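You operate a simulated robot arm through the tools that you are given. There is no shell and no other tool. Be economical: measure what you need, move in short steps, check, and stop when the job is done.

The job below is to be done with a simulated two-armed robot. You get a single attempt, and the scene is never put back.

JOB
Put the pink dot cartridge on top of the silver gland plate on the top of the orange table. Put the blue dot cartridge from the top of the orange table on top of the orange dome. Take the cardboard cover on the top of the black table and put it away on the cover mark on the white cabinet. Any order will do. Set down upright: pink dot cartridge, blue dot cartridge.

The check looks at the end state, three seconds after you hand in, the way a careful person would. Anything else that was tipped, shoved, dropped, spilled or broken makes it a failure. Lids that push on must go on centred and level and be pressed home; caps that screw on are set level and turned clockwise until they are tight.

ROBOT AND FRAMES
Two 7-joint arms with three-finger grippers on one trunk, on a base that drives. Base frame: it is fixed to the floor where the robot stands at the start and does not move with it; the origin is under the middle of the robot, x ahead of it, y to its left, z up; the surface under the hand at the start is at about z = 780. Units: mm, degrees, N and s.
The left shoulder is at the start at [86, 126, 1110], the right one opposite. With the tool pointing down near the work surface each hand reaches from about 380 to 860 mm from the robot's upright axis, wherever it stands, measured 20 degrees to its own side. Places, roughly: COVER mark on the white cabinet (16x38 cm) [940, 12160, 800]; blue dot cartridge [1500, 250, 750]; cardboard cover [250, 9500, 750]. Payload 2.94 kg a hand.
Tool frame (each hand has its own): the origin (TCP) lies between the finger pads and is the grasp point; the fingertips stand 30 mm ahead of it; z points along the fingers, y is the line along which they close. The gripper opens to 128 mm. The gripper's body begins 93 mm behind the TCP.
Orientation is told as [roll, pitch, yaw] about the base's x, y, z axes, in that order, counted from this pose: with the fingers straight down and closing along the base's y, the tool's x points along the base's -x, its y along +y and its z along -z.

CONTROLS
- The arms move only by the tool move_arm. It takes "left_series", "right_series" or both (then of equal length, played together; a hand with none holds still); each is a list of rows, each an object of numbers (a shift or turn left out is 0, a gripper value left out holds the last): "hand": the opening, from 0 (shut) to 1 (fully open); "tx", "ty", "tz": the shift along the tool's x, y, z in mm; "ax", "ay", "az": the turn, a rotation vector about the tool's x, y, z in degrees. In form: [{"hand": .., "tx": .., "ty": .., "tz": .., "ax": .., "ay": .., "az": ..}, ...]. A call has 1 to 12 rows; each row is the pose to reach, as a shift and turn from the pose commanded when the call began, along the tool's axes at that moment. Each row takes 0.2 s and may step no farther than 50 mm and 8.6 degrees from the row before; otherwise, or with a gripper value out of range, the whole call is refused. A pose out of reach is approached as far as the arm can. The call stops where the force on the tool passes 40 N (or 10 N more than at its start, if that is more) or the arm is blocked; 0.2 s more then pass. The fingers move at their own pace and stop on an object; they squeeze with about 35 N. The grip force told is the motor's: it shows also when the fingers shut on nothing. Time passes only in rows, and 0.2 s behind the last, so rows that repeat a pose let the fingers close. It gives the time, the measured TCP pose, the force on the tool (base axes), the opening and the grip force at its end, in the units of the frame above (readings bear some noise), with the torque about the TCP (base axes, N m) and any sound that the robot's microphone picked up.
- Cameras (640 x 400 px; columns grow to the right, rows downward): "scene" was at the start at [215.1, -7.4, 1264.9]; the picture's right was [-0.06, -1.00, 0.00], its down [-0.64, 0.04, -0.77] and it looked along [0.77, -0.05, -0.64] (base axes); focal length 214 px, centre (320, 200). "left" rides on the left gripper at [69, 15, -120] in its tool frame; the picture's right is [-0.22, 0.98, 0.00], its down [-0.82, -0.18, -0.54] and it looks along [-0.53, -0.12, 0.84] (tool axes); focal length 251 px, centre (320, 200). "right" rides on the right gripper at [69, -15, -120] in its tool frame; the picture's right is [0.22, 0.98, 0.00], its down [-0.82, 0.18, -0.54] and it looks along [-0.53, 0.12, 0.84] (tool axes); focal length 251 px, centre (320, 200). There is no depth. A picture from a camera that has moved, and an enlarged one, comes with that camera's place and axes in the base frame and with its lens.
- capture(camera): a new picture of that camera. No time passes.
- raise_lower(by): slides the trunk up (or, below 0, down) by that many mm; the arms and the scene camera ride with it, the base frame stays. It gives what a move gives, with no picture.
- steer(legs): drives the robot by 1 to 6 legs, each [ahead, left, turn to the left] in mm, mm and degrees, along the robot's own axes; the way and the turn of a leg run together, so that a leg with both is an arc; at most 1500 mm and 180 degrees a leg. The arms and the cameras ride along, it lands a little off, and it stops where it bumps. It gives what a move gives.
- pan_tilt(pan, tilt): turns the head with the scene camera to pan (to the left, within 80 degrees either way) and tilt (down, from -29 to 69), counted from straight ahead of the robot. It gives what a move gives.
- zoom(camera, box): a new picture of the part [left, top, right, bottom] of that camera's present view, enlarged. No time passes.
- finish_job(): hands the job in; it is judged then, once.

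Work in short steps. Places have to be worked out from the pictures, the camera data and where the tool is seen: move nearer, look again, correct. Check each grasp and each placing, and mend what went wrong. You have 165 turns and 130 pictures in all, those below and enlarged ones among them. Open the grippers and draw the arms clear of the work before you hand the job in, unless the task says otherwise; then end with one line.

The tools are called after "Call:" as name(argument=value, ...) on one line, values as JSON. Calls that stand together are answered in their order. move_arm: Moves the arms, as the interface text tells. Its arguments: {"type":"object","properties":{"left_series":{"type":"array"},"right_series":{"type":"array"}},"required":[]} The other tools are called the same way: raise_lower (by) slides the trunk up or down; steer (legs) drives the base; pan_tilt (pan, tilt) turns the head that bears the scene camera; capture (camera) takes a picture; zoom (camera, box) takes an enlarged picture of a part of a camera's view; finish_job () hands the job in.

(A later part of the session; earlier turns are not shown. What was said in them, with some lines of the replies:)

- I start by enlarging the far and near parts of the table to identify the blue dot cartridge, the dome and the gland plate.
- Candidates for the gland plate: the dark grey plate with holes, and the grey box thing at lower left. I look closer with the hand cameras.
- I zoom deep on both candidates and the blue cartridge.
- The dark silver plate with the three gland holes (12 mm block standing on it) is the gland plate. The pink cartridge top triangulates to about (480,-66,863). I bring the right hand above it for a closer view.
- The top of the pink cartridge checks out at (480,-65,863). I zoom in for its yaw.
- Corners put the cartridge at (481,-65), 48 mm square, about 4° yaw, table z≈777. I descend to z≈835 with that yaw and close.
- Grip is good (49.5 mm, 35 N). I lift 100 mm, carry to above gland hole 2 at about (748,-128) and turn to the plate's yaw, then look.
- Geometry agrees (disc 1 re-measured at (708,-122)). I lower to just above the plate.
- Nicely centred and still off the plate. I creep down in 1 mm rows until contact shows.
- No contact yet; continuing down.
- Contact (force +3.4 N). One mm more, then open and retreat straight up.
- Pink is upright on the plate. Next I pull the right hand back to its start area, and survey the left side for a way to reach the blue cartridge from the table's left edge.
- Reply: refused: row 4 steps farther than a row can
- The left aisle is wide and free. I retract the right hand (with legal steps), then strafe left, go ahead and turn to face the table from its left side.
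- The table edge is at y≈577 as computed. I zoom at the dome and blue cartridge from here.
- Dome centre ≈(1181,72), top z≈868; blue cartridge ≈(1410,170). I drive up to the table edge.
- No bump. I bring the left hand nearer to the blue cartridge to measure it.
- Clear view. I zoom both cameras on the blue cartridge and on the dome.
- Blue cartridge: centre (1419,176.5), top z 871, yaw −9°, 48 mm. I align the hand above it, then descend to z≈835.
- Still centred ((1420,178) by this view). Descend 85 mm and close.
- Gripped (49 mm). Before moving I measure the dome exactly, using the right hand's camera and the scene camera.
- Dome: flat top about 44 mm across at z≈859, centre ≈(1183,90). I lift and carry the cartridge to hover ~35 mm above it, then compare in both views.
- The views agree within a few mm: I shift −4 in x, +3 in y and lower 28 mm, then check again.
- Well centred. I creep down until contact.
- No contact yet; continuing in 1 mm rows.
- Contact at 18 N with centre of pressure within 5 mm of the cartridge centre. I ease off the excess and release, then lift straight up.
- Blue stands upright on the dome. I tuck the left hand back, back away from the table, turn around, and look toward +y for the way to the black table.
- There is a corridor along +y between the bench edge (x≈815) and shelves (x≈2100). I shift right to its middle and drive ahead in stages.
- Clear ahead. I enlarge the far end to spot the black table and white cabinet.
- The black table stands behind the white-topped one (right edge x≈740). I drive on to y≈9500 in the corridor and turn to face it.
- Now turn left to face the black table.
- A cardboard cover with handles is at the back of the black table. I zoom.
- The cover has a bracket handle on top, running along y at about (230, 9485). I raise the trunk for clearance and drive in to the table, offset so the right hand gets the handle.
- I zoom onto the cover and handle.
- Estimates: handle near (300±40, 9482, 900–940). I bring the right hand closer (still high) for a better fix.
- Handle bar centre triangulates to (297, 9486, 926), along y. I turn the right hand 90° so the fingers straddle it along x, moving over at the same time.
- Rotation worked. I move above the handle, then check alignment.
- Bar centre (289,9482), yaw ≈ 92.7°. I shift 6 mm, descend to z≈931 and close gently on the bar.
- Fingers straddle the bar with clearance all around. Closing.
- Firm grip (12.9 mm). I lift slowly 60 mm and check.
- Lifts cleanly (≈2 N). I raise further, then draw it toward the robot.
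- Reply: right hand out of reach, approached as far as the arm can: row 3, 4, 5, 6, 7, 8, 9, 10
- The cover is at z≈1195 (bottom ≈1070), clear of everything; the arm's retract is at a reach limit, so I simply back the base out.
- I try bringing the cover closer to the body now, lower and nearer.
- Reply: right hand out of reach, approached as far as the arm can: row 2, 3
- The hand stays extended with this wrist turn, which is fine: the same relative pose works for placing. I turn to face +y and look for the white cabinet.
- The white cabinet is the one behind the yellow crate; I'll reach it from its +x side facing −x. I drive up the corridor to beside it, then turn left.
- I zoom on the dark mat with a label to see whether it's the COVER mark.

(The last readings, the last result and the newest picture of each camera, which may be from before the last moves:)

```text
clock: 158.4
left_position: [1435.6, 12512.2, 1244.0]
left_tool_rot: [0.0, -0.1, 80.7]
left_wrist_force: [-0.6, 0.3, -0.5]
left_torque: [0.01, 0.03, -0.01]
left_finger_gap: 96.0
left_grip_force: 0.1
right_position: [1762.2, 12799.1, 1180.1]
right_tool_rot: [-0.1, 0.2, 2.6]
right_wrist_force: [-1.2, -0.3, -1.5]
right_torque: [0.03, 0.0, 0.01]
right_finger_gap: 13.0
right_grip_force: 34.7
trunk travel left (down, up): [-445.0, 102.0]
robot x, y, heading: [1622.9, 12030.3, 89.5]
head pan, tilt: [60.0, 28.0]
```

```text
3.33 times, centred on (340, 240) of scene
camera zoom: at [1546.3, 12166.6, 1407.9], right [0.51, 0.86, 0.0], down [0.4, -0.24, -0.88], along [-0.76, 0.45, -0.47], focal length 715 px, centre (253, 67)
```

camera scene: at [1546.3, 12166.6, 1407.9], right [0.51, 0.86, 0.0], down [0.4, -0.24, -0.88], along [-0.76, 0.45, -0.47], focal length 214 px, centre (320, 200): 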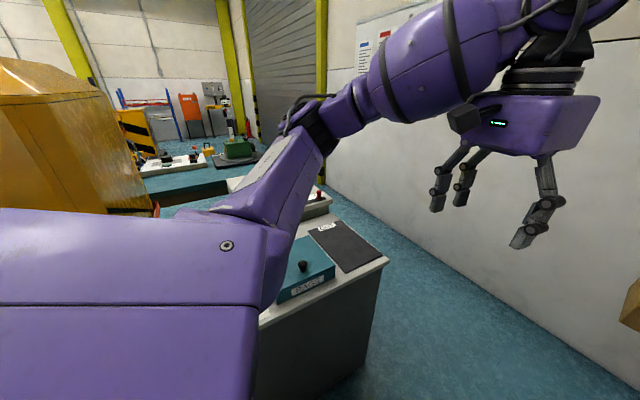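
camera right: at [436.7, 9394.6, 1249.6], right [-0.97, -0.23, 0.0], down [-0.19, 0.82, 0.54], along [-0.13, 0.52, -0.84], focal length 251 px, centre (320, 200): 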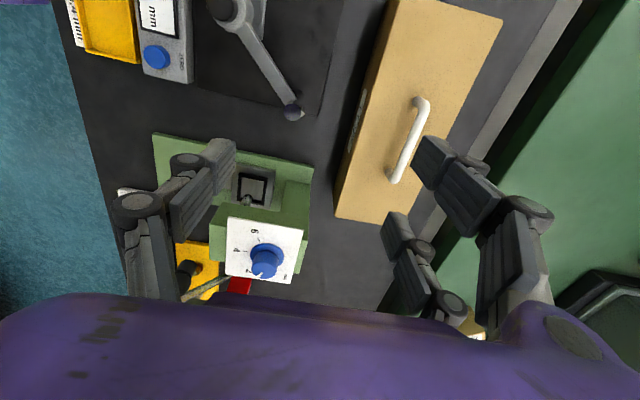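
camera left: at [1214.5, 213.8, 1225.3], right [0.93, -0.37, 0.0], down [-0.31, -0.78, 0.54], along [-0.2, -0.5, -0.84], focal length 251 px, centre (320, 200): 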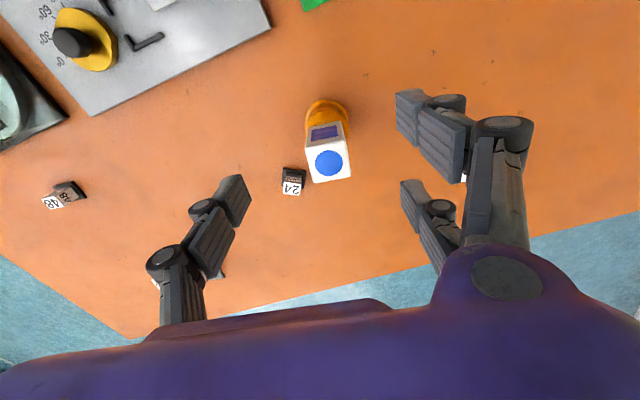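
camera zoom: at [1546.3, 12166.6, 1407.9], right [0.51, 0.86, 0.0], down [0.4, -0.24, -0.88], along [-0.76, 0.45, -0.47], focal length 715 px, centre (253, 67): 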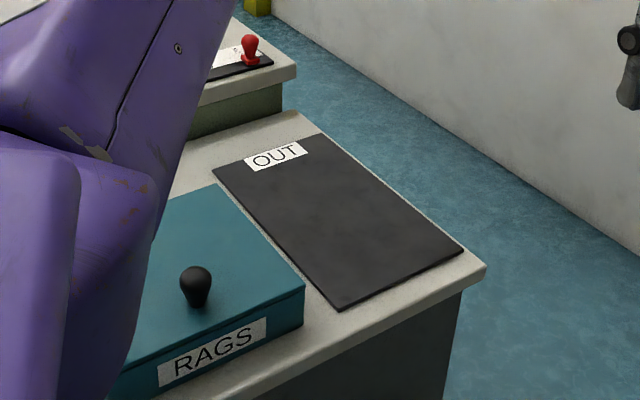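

That is an "OUT" mark; the COVER mark is further toward −y, past RAGS. I shift right for room and turn to face the cabinet.

Call:
steer(legs=[[0, -110, 0], [0, 0, 90]])

Call:
pan_tilt(pan=0, tilt=30)

Call:
capture(camera="scene")

```text
clock: 163.8
left_position: [1252.2, 11836.5, 1243.4]
left_tool_rot: [0.0, -0.1, 171.0]
left_wrist_force: [-0.2, -0.7, -0.6]
left_torque: [-0.03, 0.01, 0.0]
left_finger_gap: 95.9
left_grip_force: 0.1
right_position: [960.9, 12160.8, 1180.0]
right_tool_rot: [-0.1, 0.1, 93.0]
right_wrist_force: [-0.2, -0.3, -1.7]
right_torque: [-0.02, 0.01, -0.02]
right_finger_gap: 12.7
right_grip_force: 35.1
trunk travel left (down, up): [-445.0, 102.0]
robot x, y, heading: [1732.3, 12032.5, -179.8]
head pan, tilt: [60.0, 28.0]
```

```text
clock: 165.1
left_position: [1252.1, 11836.6, 1243.8]
left_tool_rot: [0.0, -0.1, 171.2]
left_wrist_force: [-1.7, -0.4, 0.3]
left_torque: [0.0, -0.01, 0.0]
left_finger_gap: 95.8
left_grip_force: 0.1
right_position: [963.1, 12159.5, 1180.1]
right_tool_rot: [-0.1, 0.2, 93.0]
right_wrist_force: [-0.3, -0.4, -1.0]
right_torque: [-0.01, 0.01, -0.01]
right_finger_gap: 12.5
right_grip_force: 34.5
trunk travel left (down, up): [-445.0, 102.0]
robot x, y, heading: [1733.7, 12027.7, -180.2]
head pan, tilt: [0.0, 30.0]
```

```text
62 pictures are left
camera scene: at [1549.3, 12026.1, 1404.7], right [0.0, 1.0, 0.0], down [0.5, 0.0, -0.87], along [-0.87, 0.0, -0.5], focal length 214 px, centre (320, 200)
```

scene: 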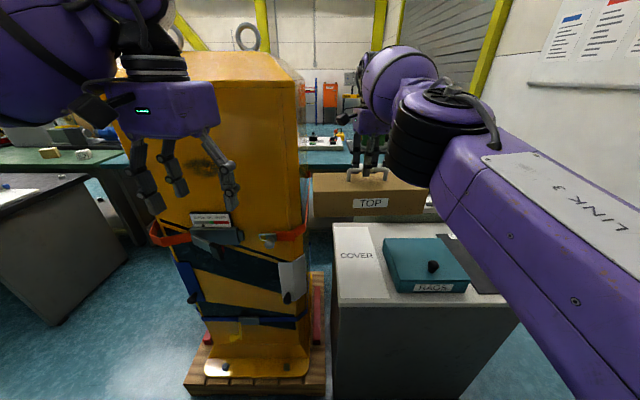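

COVER mark is the white strip at the cabinet's left, long axis along x, so the cover must be turned 90° — bringing the wrist back to its natural pose. I zoom on the mark.

Call:
zoom(camera="scene", box=[295, 195, 455, 315])

```text
3.33 times, centred on (375, 255) of scene
camera zoom: at [1549.3, 12026.1, 1404.7], right [0.0, 1.0, 0.0], down [0.5, 0.0, -0.87], along [-0.87, 0.0, -0.5], focal length 715 px, centre (137, 17)
```

zoom: 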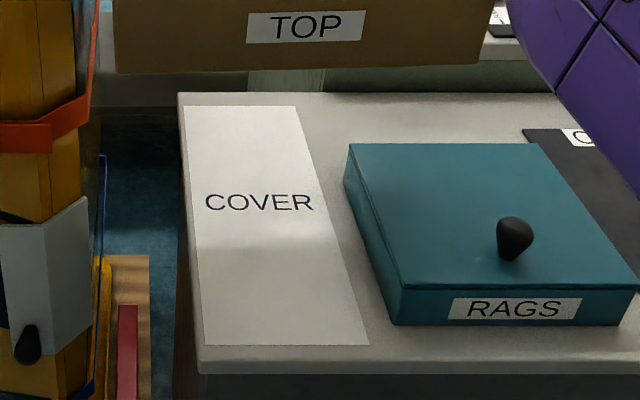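

Mark: x 718–1102, y 12093–12253, z≈777, centre (910,12173). The tall crate stands just beside (y≲12000), so I shift the robot 200 mm to the right (+y) before turning the cover.

Call:
steer(legs=[[0, -200, 0]])

Call:
move_arm(right_series=[{"az": -8}, {"az": -16}, {"az": -24}, {"az": -32}, {"az": -40}, {"az": -48}, {"az": -56}, {"az": -64}, {"az": -72}, {"az": -80}, {"az": -87}, {"az": -87}])

Call:
capture(camera="scene")

```text
clock: 167.5
left_position: [1251.5, 12035.7, 1243.5]
left_tool_rot: [-0.2, -0.2, 171.2]
left_wrist_force: [-0.2, 0.2, 0.4]
left_torque: [0.01, -0.03, 0.01]
left_finger_gap: 95.9
left_grip_force: 0.1
right_position: [962.2, 12359.7, 1180.2]
right_tool_rot: [-0.1, 0.1, 93.2]
right_wrist_force: [-0.6, -0.3, -1.9]
right_torque: [-0.04, 0.02, 0.01]
right_finger_gap: 12.8
right_grip_force: 35.3
trunk travel left (down, up): [-445.0, 102.0]
robot x, y, heading: [1733.4, 12228.6, -179.9]
head pan, tilt: [0.0, 30.0]
```

```text
clock: 170.1
left_position: [1252.4, 12037.0, 1244.1]
left_tool_rot: [0.1, -0.2, 171.1]
left_wrist_force: [-0.3, 0.4, -0.5]
left_torque: [-0.05, 0.0, 0.01]
left_finger_gap: 95.8
left_grip_force: 0.0
right_position: [957.0, 12354.8, 1187.5]
right_tool_rot: [0.2, -1.3, -179.7]
right_wrist_force: [0.7, 0.1, -2.1]
right_torque: [-0.01, 0.0, 0.01]
right_finger_gap: 12.7
right_grip_force: 35.4
right hand out of reach, approached as far as the arm can: row 11, 12
trunk travel left (down, up): [-445.0, 102.0]
robot x, y, heading: [1736.9, 12229.8, -180.2]
head pan, tilt: [0.0, 30.0]
```

```text
60 pictures are left
camera scene: at [1549.4, 12228.0, 1404.7], right [0.0, 1.0, 0.0], down [0.5, 0.0, -0.87], along [-0.87, 0.0, -0.5], focal length 214 px, centre (320, 200)
```

scene: 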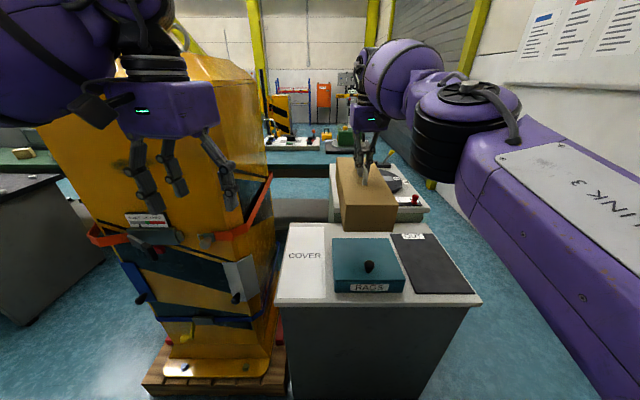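

The cover is now aligned along x. I pull both hands in a little, then move the robot so the mark lies ahead-right.

Call:
move_arm(right_series=[{"tx": 20}, {"tx": 45}, {"tx": 70}, {"tx": 95}, {"tx": 120}, {"tx": 120}], left_series=[{"tx": 15}, {"tx": 35}, {"tx": 55}, {"tx": 75}, {"tx": 90}, {"tx": 90}])

Call:
steer(legs=[[0, 187, 0], [50, 0, 0]])

Call:
capture(camera="scene")

Call:
capture(camera="right")

```text
clock: 171.5
left_position: [1340.2, 12021.7, 1244.6]
left_tool_rot: [0.0, 0.0, 171.1]
left_wrist_force: [0.2, -0.1, 0.7]
left_torque: [-0.02, 0.01, 0.01]
left_finger_gap: 95.9
left_grip_force: 0.1
right_position: [1081.7, 12359.2, 1179.2]
right_tool_rot: [0.0, 0.1, -180.1]
right_wrist_force: [-0.1, -0.5, -2.7]
right_torque: [0.02, -0.06, -0.03]
right_finger_gap: 12.6
right_grip_force: 34.8
trunk travel left (down, up): [-445.0, 102.0]
robot x, y, heading: [1730.3, 12227.5, -180.0]
head pan, tilt: [0.0, 30.0]
```

```text
clock: 174.3
left_position: [1294.6, 11833.4, 1245.7]
left_tool_rot: [0.0, -0.2, 171.2]
left_wrist_force: [0.7, -0.1, 0.3]
left_torque: [0.0, 0.03, -0.02]
left_finger_gap: 96.0
left_grip_force: 0.0
right_position: [1035.6, 12170.9, 1182.5]
right_tool_rot: [0.1, -0.1, -179.9]
right_wrist_force: [-0.1, -0.3, -1.3]
right_torque: [0.0, -0.01, 0.01]
right_finger_gap: 12.5
right_grip_force: 35.4
trunk travel left (down, up): [-445.0, 102.0]
robot x, y, heading: [1685.3, 12041.0, -179.7]
head pan, tilt: [0.0, 30.0]
```

```text
59 pictures are left
camera scene: at [1503.3, 12038.2, 1405.2], right [0.0, 1.0, 0.0], down [0.5, 0.0, -0.87], along [-0.87, 0.0, -0.5], focal length 214 px, centre (320, 200)
```

scene: 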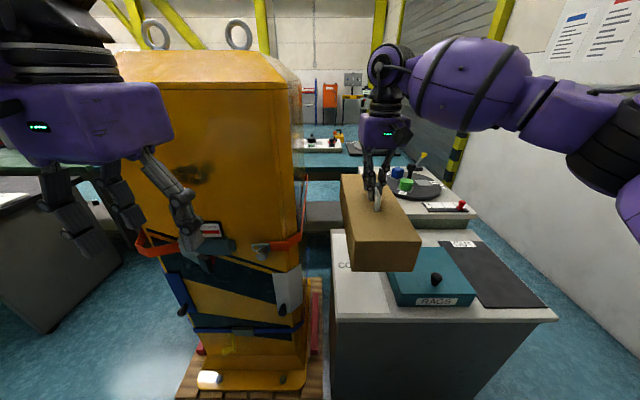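

```text
58 pictures are left
camera right: at [1105.0, 12186.4, 1300.3], right [0.22, -0.98, 0.0], down [-0.82, -0.18, 0.54], along [-0.53, -0.12, -0.84], focal length 251 px, centre (320, 200)
```

right: 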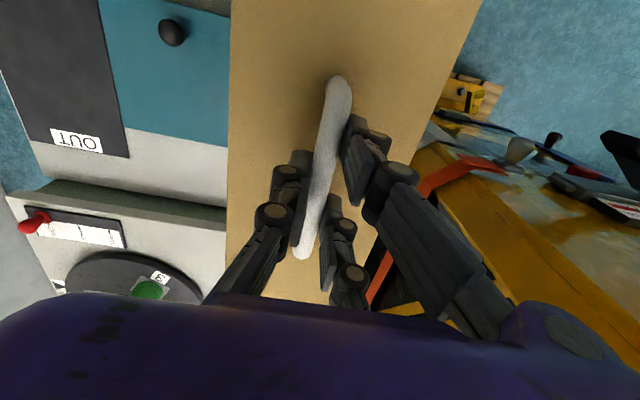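

I carry the cover forward over the mark and lower part-way (bottom ≈ 930) for an alignment check.

Call:
move_arm(right_series=[{"tx": -30, "tz": 25}, {"tx": -60, "tz": 50}, {"tx": -90, "tz": 75}, {"tx": -120, "tz": 100}, {"tx": -125, "tz": 125, "ty": -2}, {"tx": -125, "tz": 125, "ty": -2}])

Call:
zoom(camera="scene", box=[290, 195, 450, 315])

Call:
capture(camera="right")

```text
clock: 175.7
left_position: [1292.6, 11832.9, 1243.6]
left_tool_rot: [0.1, -0.1, 171.3]
left_wrist_force: [0.8, 0.8, -0.3]
left_torque: [-0.03, 0.02, 0.01]
left_finger_gap: 96.0
left_grip_force: 0.0
right_position: [907.1, 12172.0, 1055.5]
right_tool_rot: [0.1, 0.0, -179.9]
right_wrist_force: [0.3, 0.1, -1.4]
right_torque: [0.0, 0.0, -0.01]
right_finger_gap: 12.6
right_grip_force: 34.7
trunk travel left (down, up): [-445.0, 102.0]
robot x, y, heading: [1684.4, 12041.0, -180.1]
head pan, tilt: [0.0, 30.0]
```

```text
3.33 times, centred on (370, 255) of scene
camera zoom: at [1500.9, 12038.2, 1404.8], right [0.0, 1.0, 0.0], down [0.5, 0.0, -0.87], along [-0.87, 0.0, -0.5], focal length 715 px, centre (153, 17)
```

zoom: 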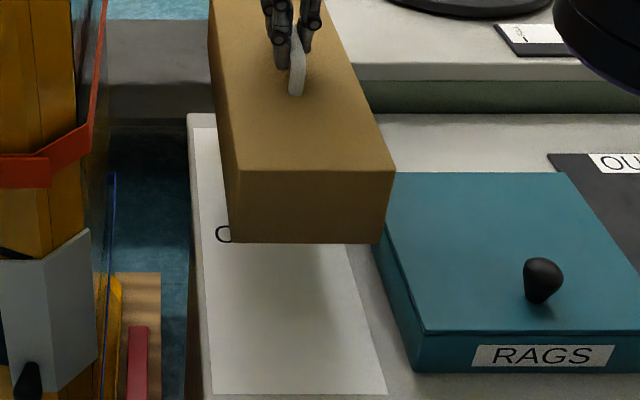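

```text
56 pictures are left
camera right: at [977.5, 12188.2, 1173.3], right [0.22, -0.98, 0.0], down [-0.82, -0.18, 0.54], along [-0.53, -0.12, -0.84], focal length 251 px, centre (320, 200)
```

right: 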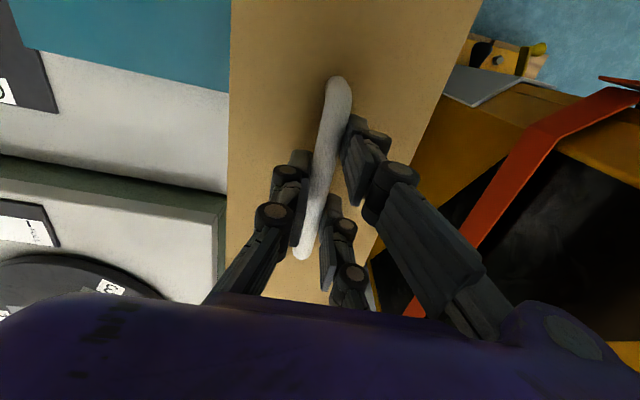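

Aligned within a few mm (cover mid y≈12167 vs mark 12172; ends within margins). I nudge +4 in y and lower to TCP z≈950.

Call:
move_arm(right_series=[{"ty": -4, "tz": 25}, {"ty": -4, "tz": 55}, {"ty": -4, "tz": 85}, {"ty": -4, "tz": 105}, {"ty": -4, "tz": 105}])

Call:
zoom(camera="scene", box=[290, 195, 450, 315])

```text
clock: 176.9
left_position: [1293.4, 11832.7, 1244.0]
left_tool_rot: [0.1, 0.0, 171.2]
left_wrist_force: [0.7, -0.6, 0.2]
left_torque: [0.03, 0.03, 0.01]
left_finger_gap: 95.9
left_grip_force: 0.0
right_position: [907.7, 12175.9, 950.1]
right_tool_rot: [0.1, 0.0, -179.8]
right_wrist_force: [0.4, 0.1, -1.5]
right_torque: [-0.01, -0.03, 0.01]
right_finger_gap: 12.6
right_grip_force: 35.2
trunk travel left (down, up): [-445.0, 102.0]
robot x, y, heading: [1681.7, 12039.1, -179.8]
head pan, tilt: [0.0, 30.0]
```

```text
3.33 times, centred on (370, 255) of scene
camera zoom: at [1500.9, 12038.3, 1404.7], right [0.0, 1.0, 0.0], down [0.5, 0.0, -0.87], along [-0.87, 0.0, -0.5], focal length 715 px, centre (153, 17)
```

zoom: 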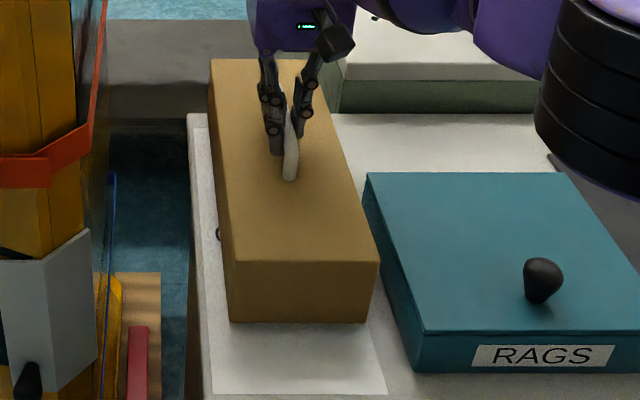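

Good centring. Bottom is about 40 mm up; lowering 30, then creeping.

Call:
move_arm(right_series=[{"tz": 15}, {"tz": 25}, {"tz": 30}, {"tz": 33}, {"tz": 35}, {"tz": 37}, {"tz": 37}])

Call:
zoom(camera="scene", box=[290, 195, 450, 315])

```text
clock: 178.5
left_position: [1293.1, 11832.0, 1244.9]
left_tool_rot: [-0.1, -0.1, 171.3]
left_wrist_force: [-0.2, -0.3, -0.4]
left_torque: [0.02, -0.04, 0.0]
left_finger_gap: 95.9
left_grip_force: 0.1
right_position: [910.7, 12176.4, 911.6]
right_tool_rot: [0.1, 0.1, -180.0]
right_wrist_force: [2.2, -2.0, 8.2]
right_torque: [-0.41, 0.62, 0.31]
right_finger_gap: 12.8
right_grip_force: 34.8
trunk travel left (down, up): [-445.0, 102.0]
robot x, y, heading: [1684.2, 12041.4, -179.9]
head pan, tilt: [0.0, 30.0]
```

```text
3.33 times, centred on (370, 255) of scene
camera zoom: at [1501.6, 12037.8, 1404.6], right [0.0, 1.0, 0.0], down [0.5, 0.0, -0.87], along [-0.87, 0.0, -0.5], focal length 715 px, centre (153, 17)
```

zoom: 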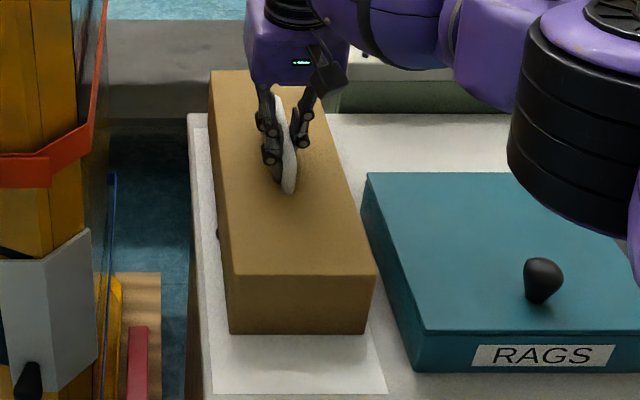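

Touching at the far-left edge (8 N); I lower a few more mm to let it seat level.

Call:
move_arm(right_series=[{"tz": 1}, {"tz": 2}, {"tz": 3}, {"tz": 3}])

Call:
zoom(camera="scene", box=[320, 210, 420, 310])

```text
clock: 179.5
left_position: [1293.3, 11834.3, 1244.5]
left_tool_rot: [-0.1, -0.2, 171.2]
left_wrist_force: [0.3, 0.3, -0.8]
left_torque: [0.05, -0.01, 0.01]
left_finger_gap: 96.0
left_grip_force: 0.0
right_position: [908.4, 12176.3, 910.6]
right_tool_rot: [0.1, 0.0, -179.8]
right_wrist_force: [3.3, 0.9, 5.6]
right_torque: [-0.37, 0.17, 0.18]
right_finger_gap: 12.7
right_grip_force: 34.8
trunk travel left (down, up): [-445.0, 102.0]
robot x, y, heading: [1683.6, 12040.5, -179.8]
head pan, tilt: [0.0, 30.0]
```

```text
4.00 times, centred on (370, 260) of scene
camera zoom: at [1501.8, 12038.2, 1404.9], right [0.0, 1.0, 0.0], down [0.5, 0.0, -0.87], along [-0.87, 0.0, -0.5], focal length 858 px, centre (120, -40)
```

zoom: 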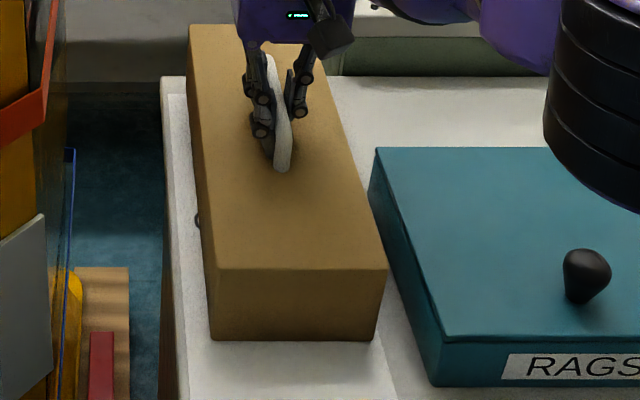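

Measured seated: cover y 12113–12249, x ≈730–1043, versus the mark 12091–12252 / 718–1102. I lift slightly, shift +18 in x and −9 in y, and set it down again.

Call:
move_arm(right_series=[{"tz": -8}, {"tz": -16}, {"tz": -16, "tx": 9, "ty": 5}, {"tz": -16, "tx": 18, "ty": 9}, {"tz": -8, "tx": 18, "ty": 9}, {"tz": -3, "tx": 18, "ty": 9}, {"tz": 0, "tx": 18, "ty": 9}, {"tz": 1, "tx": 18, "ty": 9}, {"tz": 1, "tx": 18, "ty": 9}])

Call:
zoom(camera="scene", box=[320, 210, 420, 310])

```text
clock: 181.5
left_position: [1292.3, 11833.8, 1244.8]
left_tool_rot: [0.1, -0.2, 171.2]
left_wrist_force: [0.4, -0.4, -0.3]
left_torque: [0.0, 0.0, -0.02]
left_finger_gap: 95.9
left_grip_force: 0.1
right_position: [925.9, 12166.8, 908.2]
right_tool_rot: [0.1, 0.2, -180.0]
right_wrist_force: [0.0, -0.2, -2.6]
right_torque: [-0.05, 0.01, -0.01]
right_finger_gap: 11.9
right_grip_force: 32.4
trunk travel left (down, up): [-445.0, 102.0]
robot x, y, heading: [1684.9, 12039.7, -179.8]
head pan, tilt: [0.0, 30.0]
```

```text
4.00 times, centred on (370, 260) of scene
camera zoom: at [1500.6, 12038.2, 1404.7], right [0.0, 1.0, 0.0], down [0.5, 0.0, -0.87], along [-0.87, 0.0, -0.5], focal length 858 px, centre (120, -40)
```

zoom: 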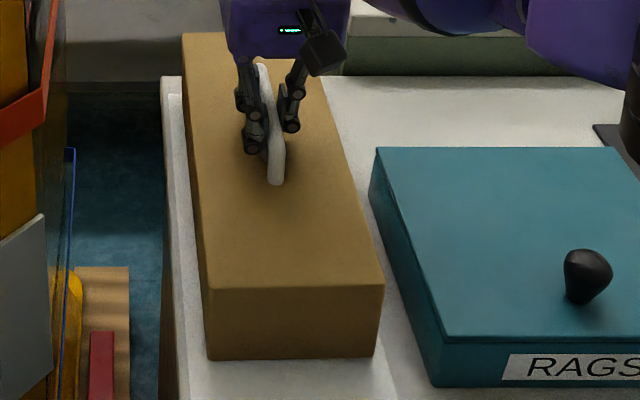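

Not yet touching; now well placed. I shift 4 mm more and lower to contact.

Call:
move_arm(right_series=[{"ty": 2, "tx": 0}, {"ty": 4}, {"ty": 4, "tz": 1.5}, {"ty": 4, "tz": 3}, {"ty": 4, "tz": 4.5}, {"ty": 4, "tz": 4.5}])

```text
clock: 182.9
left_position: [1292.8, 11833.4, 1245.7]
left_tool_rot: [0.0, 0.0, 171.2]
left_wrist_force: [-0.1, -1.2, 0.0]
left_torque: [-0.02, -0.02, 0.0]
left_finger_gap: 96.0
left_grip_force: 0.1
right_position: [926.8, 12163.7, 905.3]
right_tool_rot: [0.1, 0.0, -179.9]
right_wrist_force: [-1.7, 1.2, 3.6]
right_torque: [-0.01, -0.22, -0.03]
right_finger_gap: 11.7
right_grip_force: 30.9
trunk travel left (down, up): [-445.0, 102.0]
robot x, y, heading: [1682.5, 12041.3, -179.9]
head pan, tilt: [0.0, 30.0]
```

Contact again, near level. One mm more, then open slightly and check.

Call:
move_arm(right_series=[{"tz": 1}, {"tz": 1}, {"tz": 1, "hand": 0.2}, {"tz": 1, "hand": 0.35}, {"tz": 1, "hand": 0.35}])

Call:
zoom(camera="scene", box=[320, 210, 420, 310])

Call:
zoom(camera="right", box=[180, 30, 460, 300])

```text
clock: 184.1
left_position: [1293.3, 11833.2, 1245.0]
left_tool_rot: [0.0, -0.3, 171.2]
left_wrist_force: [0.0, -0.2, 0.1]
left_torque: [0.02, 0.02, 0.02]
left_finger_gap: 95.8
left_grip_force: 0.0
right_position: [926.4, 12164.0, 904.6]
right_tool_rot: [0.1, 0.0, -179.9]
right_wrist_force: [-2.1, -0.4, 8.4]
right_torque: [-0.16, 0.07, 0.06]
right_finger_gap: 50.0
right_grip_force: 0.8
trunk travel left (down, up): [-445.0, 102.0]
robot x, y, heading: [1681.4, 12036.9, -180.0]
head pan, tilt: [0.0, 30.0]
```

```text
4.00 times, centred on (370, 260) of scene
camera zoom: at [1502.2, 12037.9, 1405.0], right [0.0, 1.0, 0.0], down [0.5, 0.0, -0.87], along [-0.87, 0.0, -0.5], focal length 858 px, centre (120, -40)
```

zoom: 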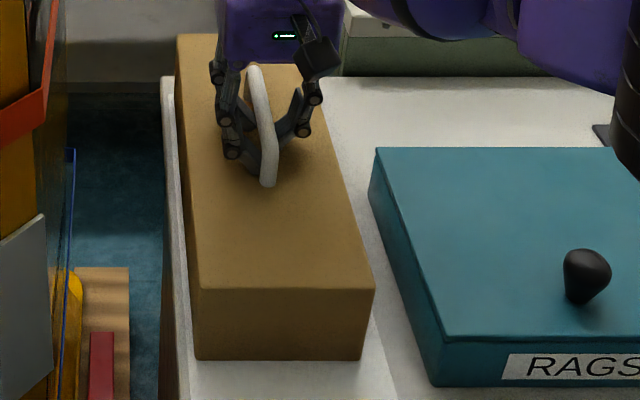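

```text
1.48 times, centred on (320, 165) of right
camera zoom: at [996.8, 12178.8, 1023.3], right [0.22, -0.98, 0.0], down [-0.82, -0.18, 0.54], along [-0.53, -0.12, -0.84], focal length 372 px, centre (320, 252)
```

zoom: 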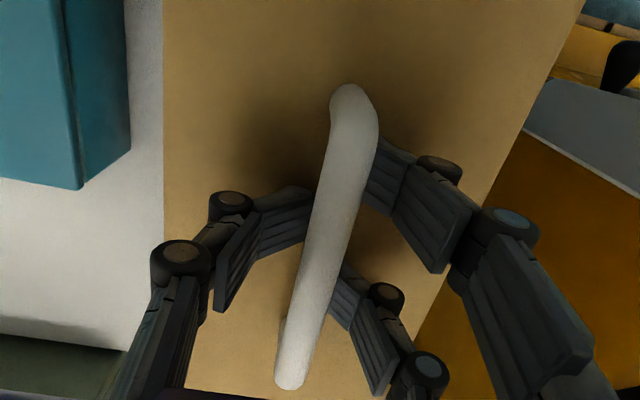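

The fingertips are dragging on the cover's top. I raise 5 mm and open wider before lifting out.

Call:
move_arm(right_series=[{"tz": -3}, {"tz": -5}, {"tz": -5, "hand": 0.6}, {"tz": -5, "hand": 0.8}, {"tz": -5, "hand": 0.8}])

Call:
zoom(camera="right", box=[120, 0, 520, 300])

```text
clock: 185.3
left_position: [1292.3, 11833.6, 1245.5]
left_tool_rot: [0.0, 0.0, 171.3]
left_wrist_force: [0.5, 0.2, 0.4]
left_torque: [0.02, -0.01, -0.03]
left_finger_gap: 95.7
left_grip_force: 0.0
right_position: [928.4, 12164.0, 907.4]
right_tool_rot: [0.1, 0.1, -180.0]
right_wrist_force: [-0.1, 0.0, 0.6]
right_torque: [0.0, -0.03, -0.01]
right_finger_gap: 102.6
right_grip_force: 0.2
trunk travel left (down, up): [-445.0, 102.0]
robot x, y, heading: [1686.8, 12038.9, -179.8]
head pan, tilt: [0.0, 30.0]
```

```text
1.33 times, centred on (320, 150) of right
camera zoom: at [996.1, 12178.7, 1027.0], right [0.22, -0.98, 0.0], down [-0.82, -0.18, 0.54], along [-0.53, -0.12, -0.84], focal length 335 px, centre (320, 267)
```

zoom: 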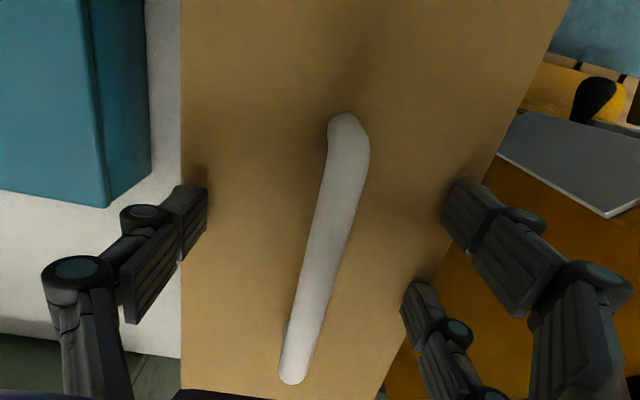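

Fingers are clear of the bar. I lift straight up, draw back and look at the result.

Call:
move_arm(right_series=[{"tz": -30}, {"tz": -70}, {"tz": -110}, {"tz": -150}, {"tz": -190}, {"tz": -210, "tx": 40}, {"tz": -220, "tx": 85}, {"tz": -220, "tx": 130}, {"tz": -220, "tx": 175}, {"tz": -220, "tx": 220}])

Call:
zoom(camera="scene", box=[290, 195, 450, 315])

Call:
capture(camera="right")

```text
clock: 187.5
left_position: [1292.7, 11833.9, 1245.0]
left_tool_rot: [-0.1, -0.2, 171.1]
left_wrist_force: [0.5, -0.2, 0.4]
left_torque: [0.0, 0.01, 0.01]
left_finger_gap: 95.9
left_grip_force: 0.0
right_position: [1147.7, 12165.4, 1129.8]
right_tool_rot: [0.1, 0.0, -179.9]
right_wrist_force: [-0.8, 0.4, 0.2]
right_torque: [-0.01, 0.02, 0.0]
right_finger_gap: 102.2
right_grip_force: 0.1
trunk travel left (down, up): [-445.0, 102.0]
robot x, y, heading: [1687.9, 12040.3, -179.9]
head pan, tilt: [0.0, 30.0]
```

```text
3.33 times, centred on (370, 255) of scene
camera zoom: at [1501.9, 12038.4, 1404.9], right [0.0, 1.0, 0.0], down [0.5, 0.0, -0.87], along [-0.87, 0.0, -0.5], focal length 715 px, centre (153, 17)
```

zoom: 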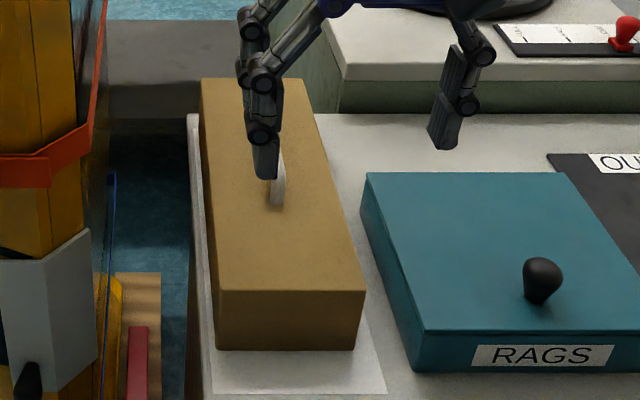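

```text
47 pictures are left
camera right: at [1217.0, 12179.7, 1249.2], right [0.22, -0.98, 0.0], down [-0.82, -0.18, 0.54], along [-0.53, -0.12, -0.84], focal length 251 px, centre (320, 200)
```

right: 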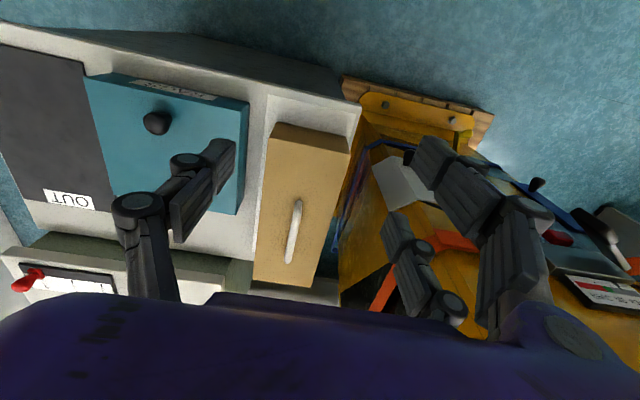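

Seated on the mark. I zoom on the hand view to check the margin on the crate side and the far end.

Call:
zoom(camera="right", box=[220, 80, 400, 310])

```text
1.74 times, centred on (310, 195) of right
camera zoom: at [1217.0, 12179.7, 1249.2], right [0.22, -0.98, 0.0], down [-0.82, -0.18, 0.54], along [-0.53, -0.12, -0.84], focal length 437 px, centre (337, 209)
```

zoom: 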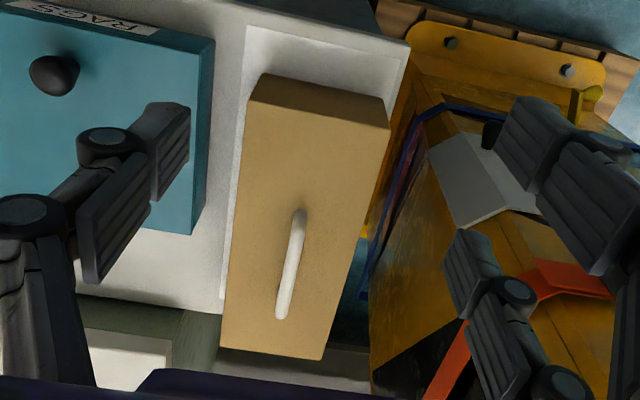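

The cover lies fully within the mark (margins ≈8–40 mm all round), flat and straight. I pull the hand back further and back off a little so everything is clear.

Call:
move_arm(right_series=[{"tx": 40}, {"tx": 80}, {"tx": 110}])

Call:
steer(legs=[[-120, 0, 0]])

Call:
capture(camera="scene")

```text
clock: 188.3
left_position: [1292.8, 11833.6, 1244.7]
left_tool_rot: [0.0, -0.1, 171.2]
left_wrist_force: [-0.1, -0.7, 0.0]
left_torque: [-0.01, -0.01, -0.03]
left_finger_gap: 95.6
left_grip_force: 0.0
right_position: [1256.5, 12165.0, 1129.1]
right_tool_rot: [0.2, -0.1, -179.8]
right_wrist_force: [0.8, -0.1, 0.6]
right_torque: [0.03, 0.0, 0.01]
right_finger_gap: 102.4
right_grip_force: 0.1
trunk travel left (down, up): [-445.0, 102.0]
robot x, y, heading: [1683.3, 12044.5, -179.6]
head pan, tilt: [0.0, 30.0]
```

```text
clock: 189.6
left_position: [1411.2, 11832.6, 1243.1]
left_tool_rot: [-0.1, 0.0, 171.2]
left_wrist_force: [-0.6, 0.5, -0.5]
left_torque: [-0.01, -0.03, 0.01]
left_finger_gap: 96.1
left_grip_force: 0.0
right_position: [1373.4, 12165.0, 1128.6]
right_tool_rot: [0.1, 0.2, -179.8]
right_wrist_force: [0.3, 0.3, 0.2]
right_torque: [0.02, 0.05, 0.02]
right_finger_gap: 102.3
right_grip_force: 0.1
trunk travel left (down, up): [-445.0, 102.0]
robot x, y, heading: [1803.5, 12042.2, -179.9]
head pan, tilt: [0.0, 30.0]
```

```text
45 pictures are left
camera scene: at [1618.9, 12038.3, 1404.5], right [0.0, 1.0, 0.0], down [0.5, 0.0, -0.87], along [-0.87, 0.0, -0.5], focal length 214 px, centre (320, 200)
```

scene: 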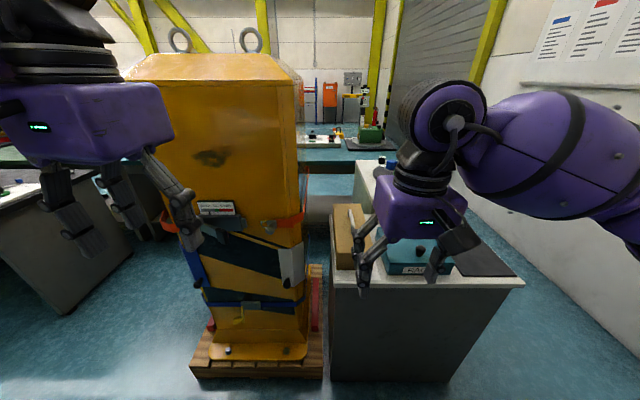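

All three placements are done and both hands are open and clear; handing in.

Call:
finish_job()

```text
The job is handed in.
```

I handed the job in with all three items placed: the pink dot cartridge is upright on the gland plate, the blue dot cartridge is upright on the orange dome, and the cardboard cover lies flat, fully inside the COVER mark but about 9 mm off its centre line.
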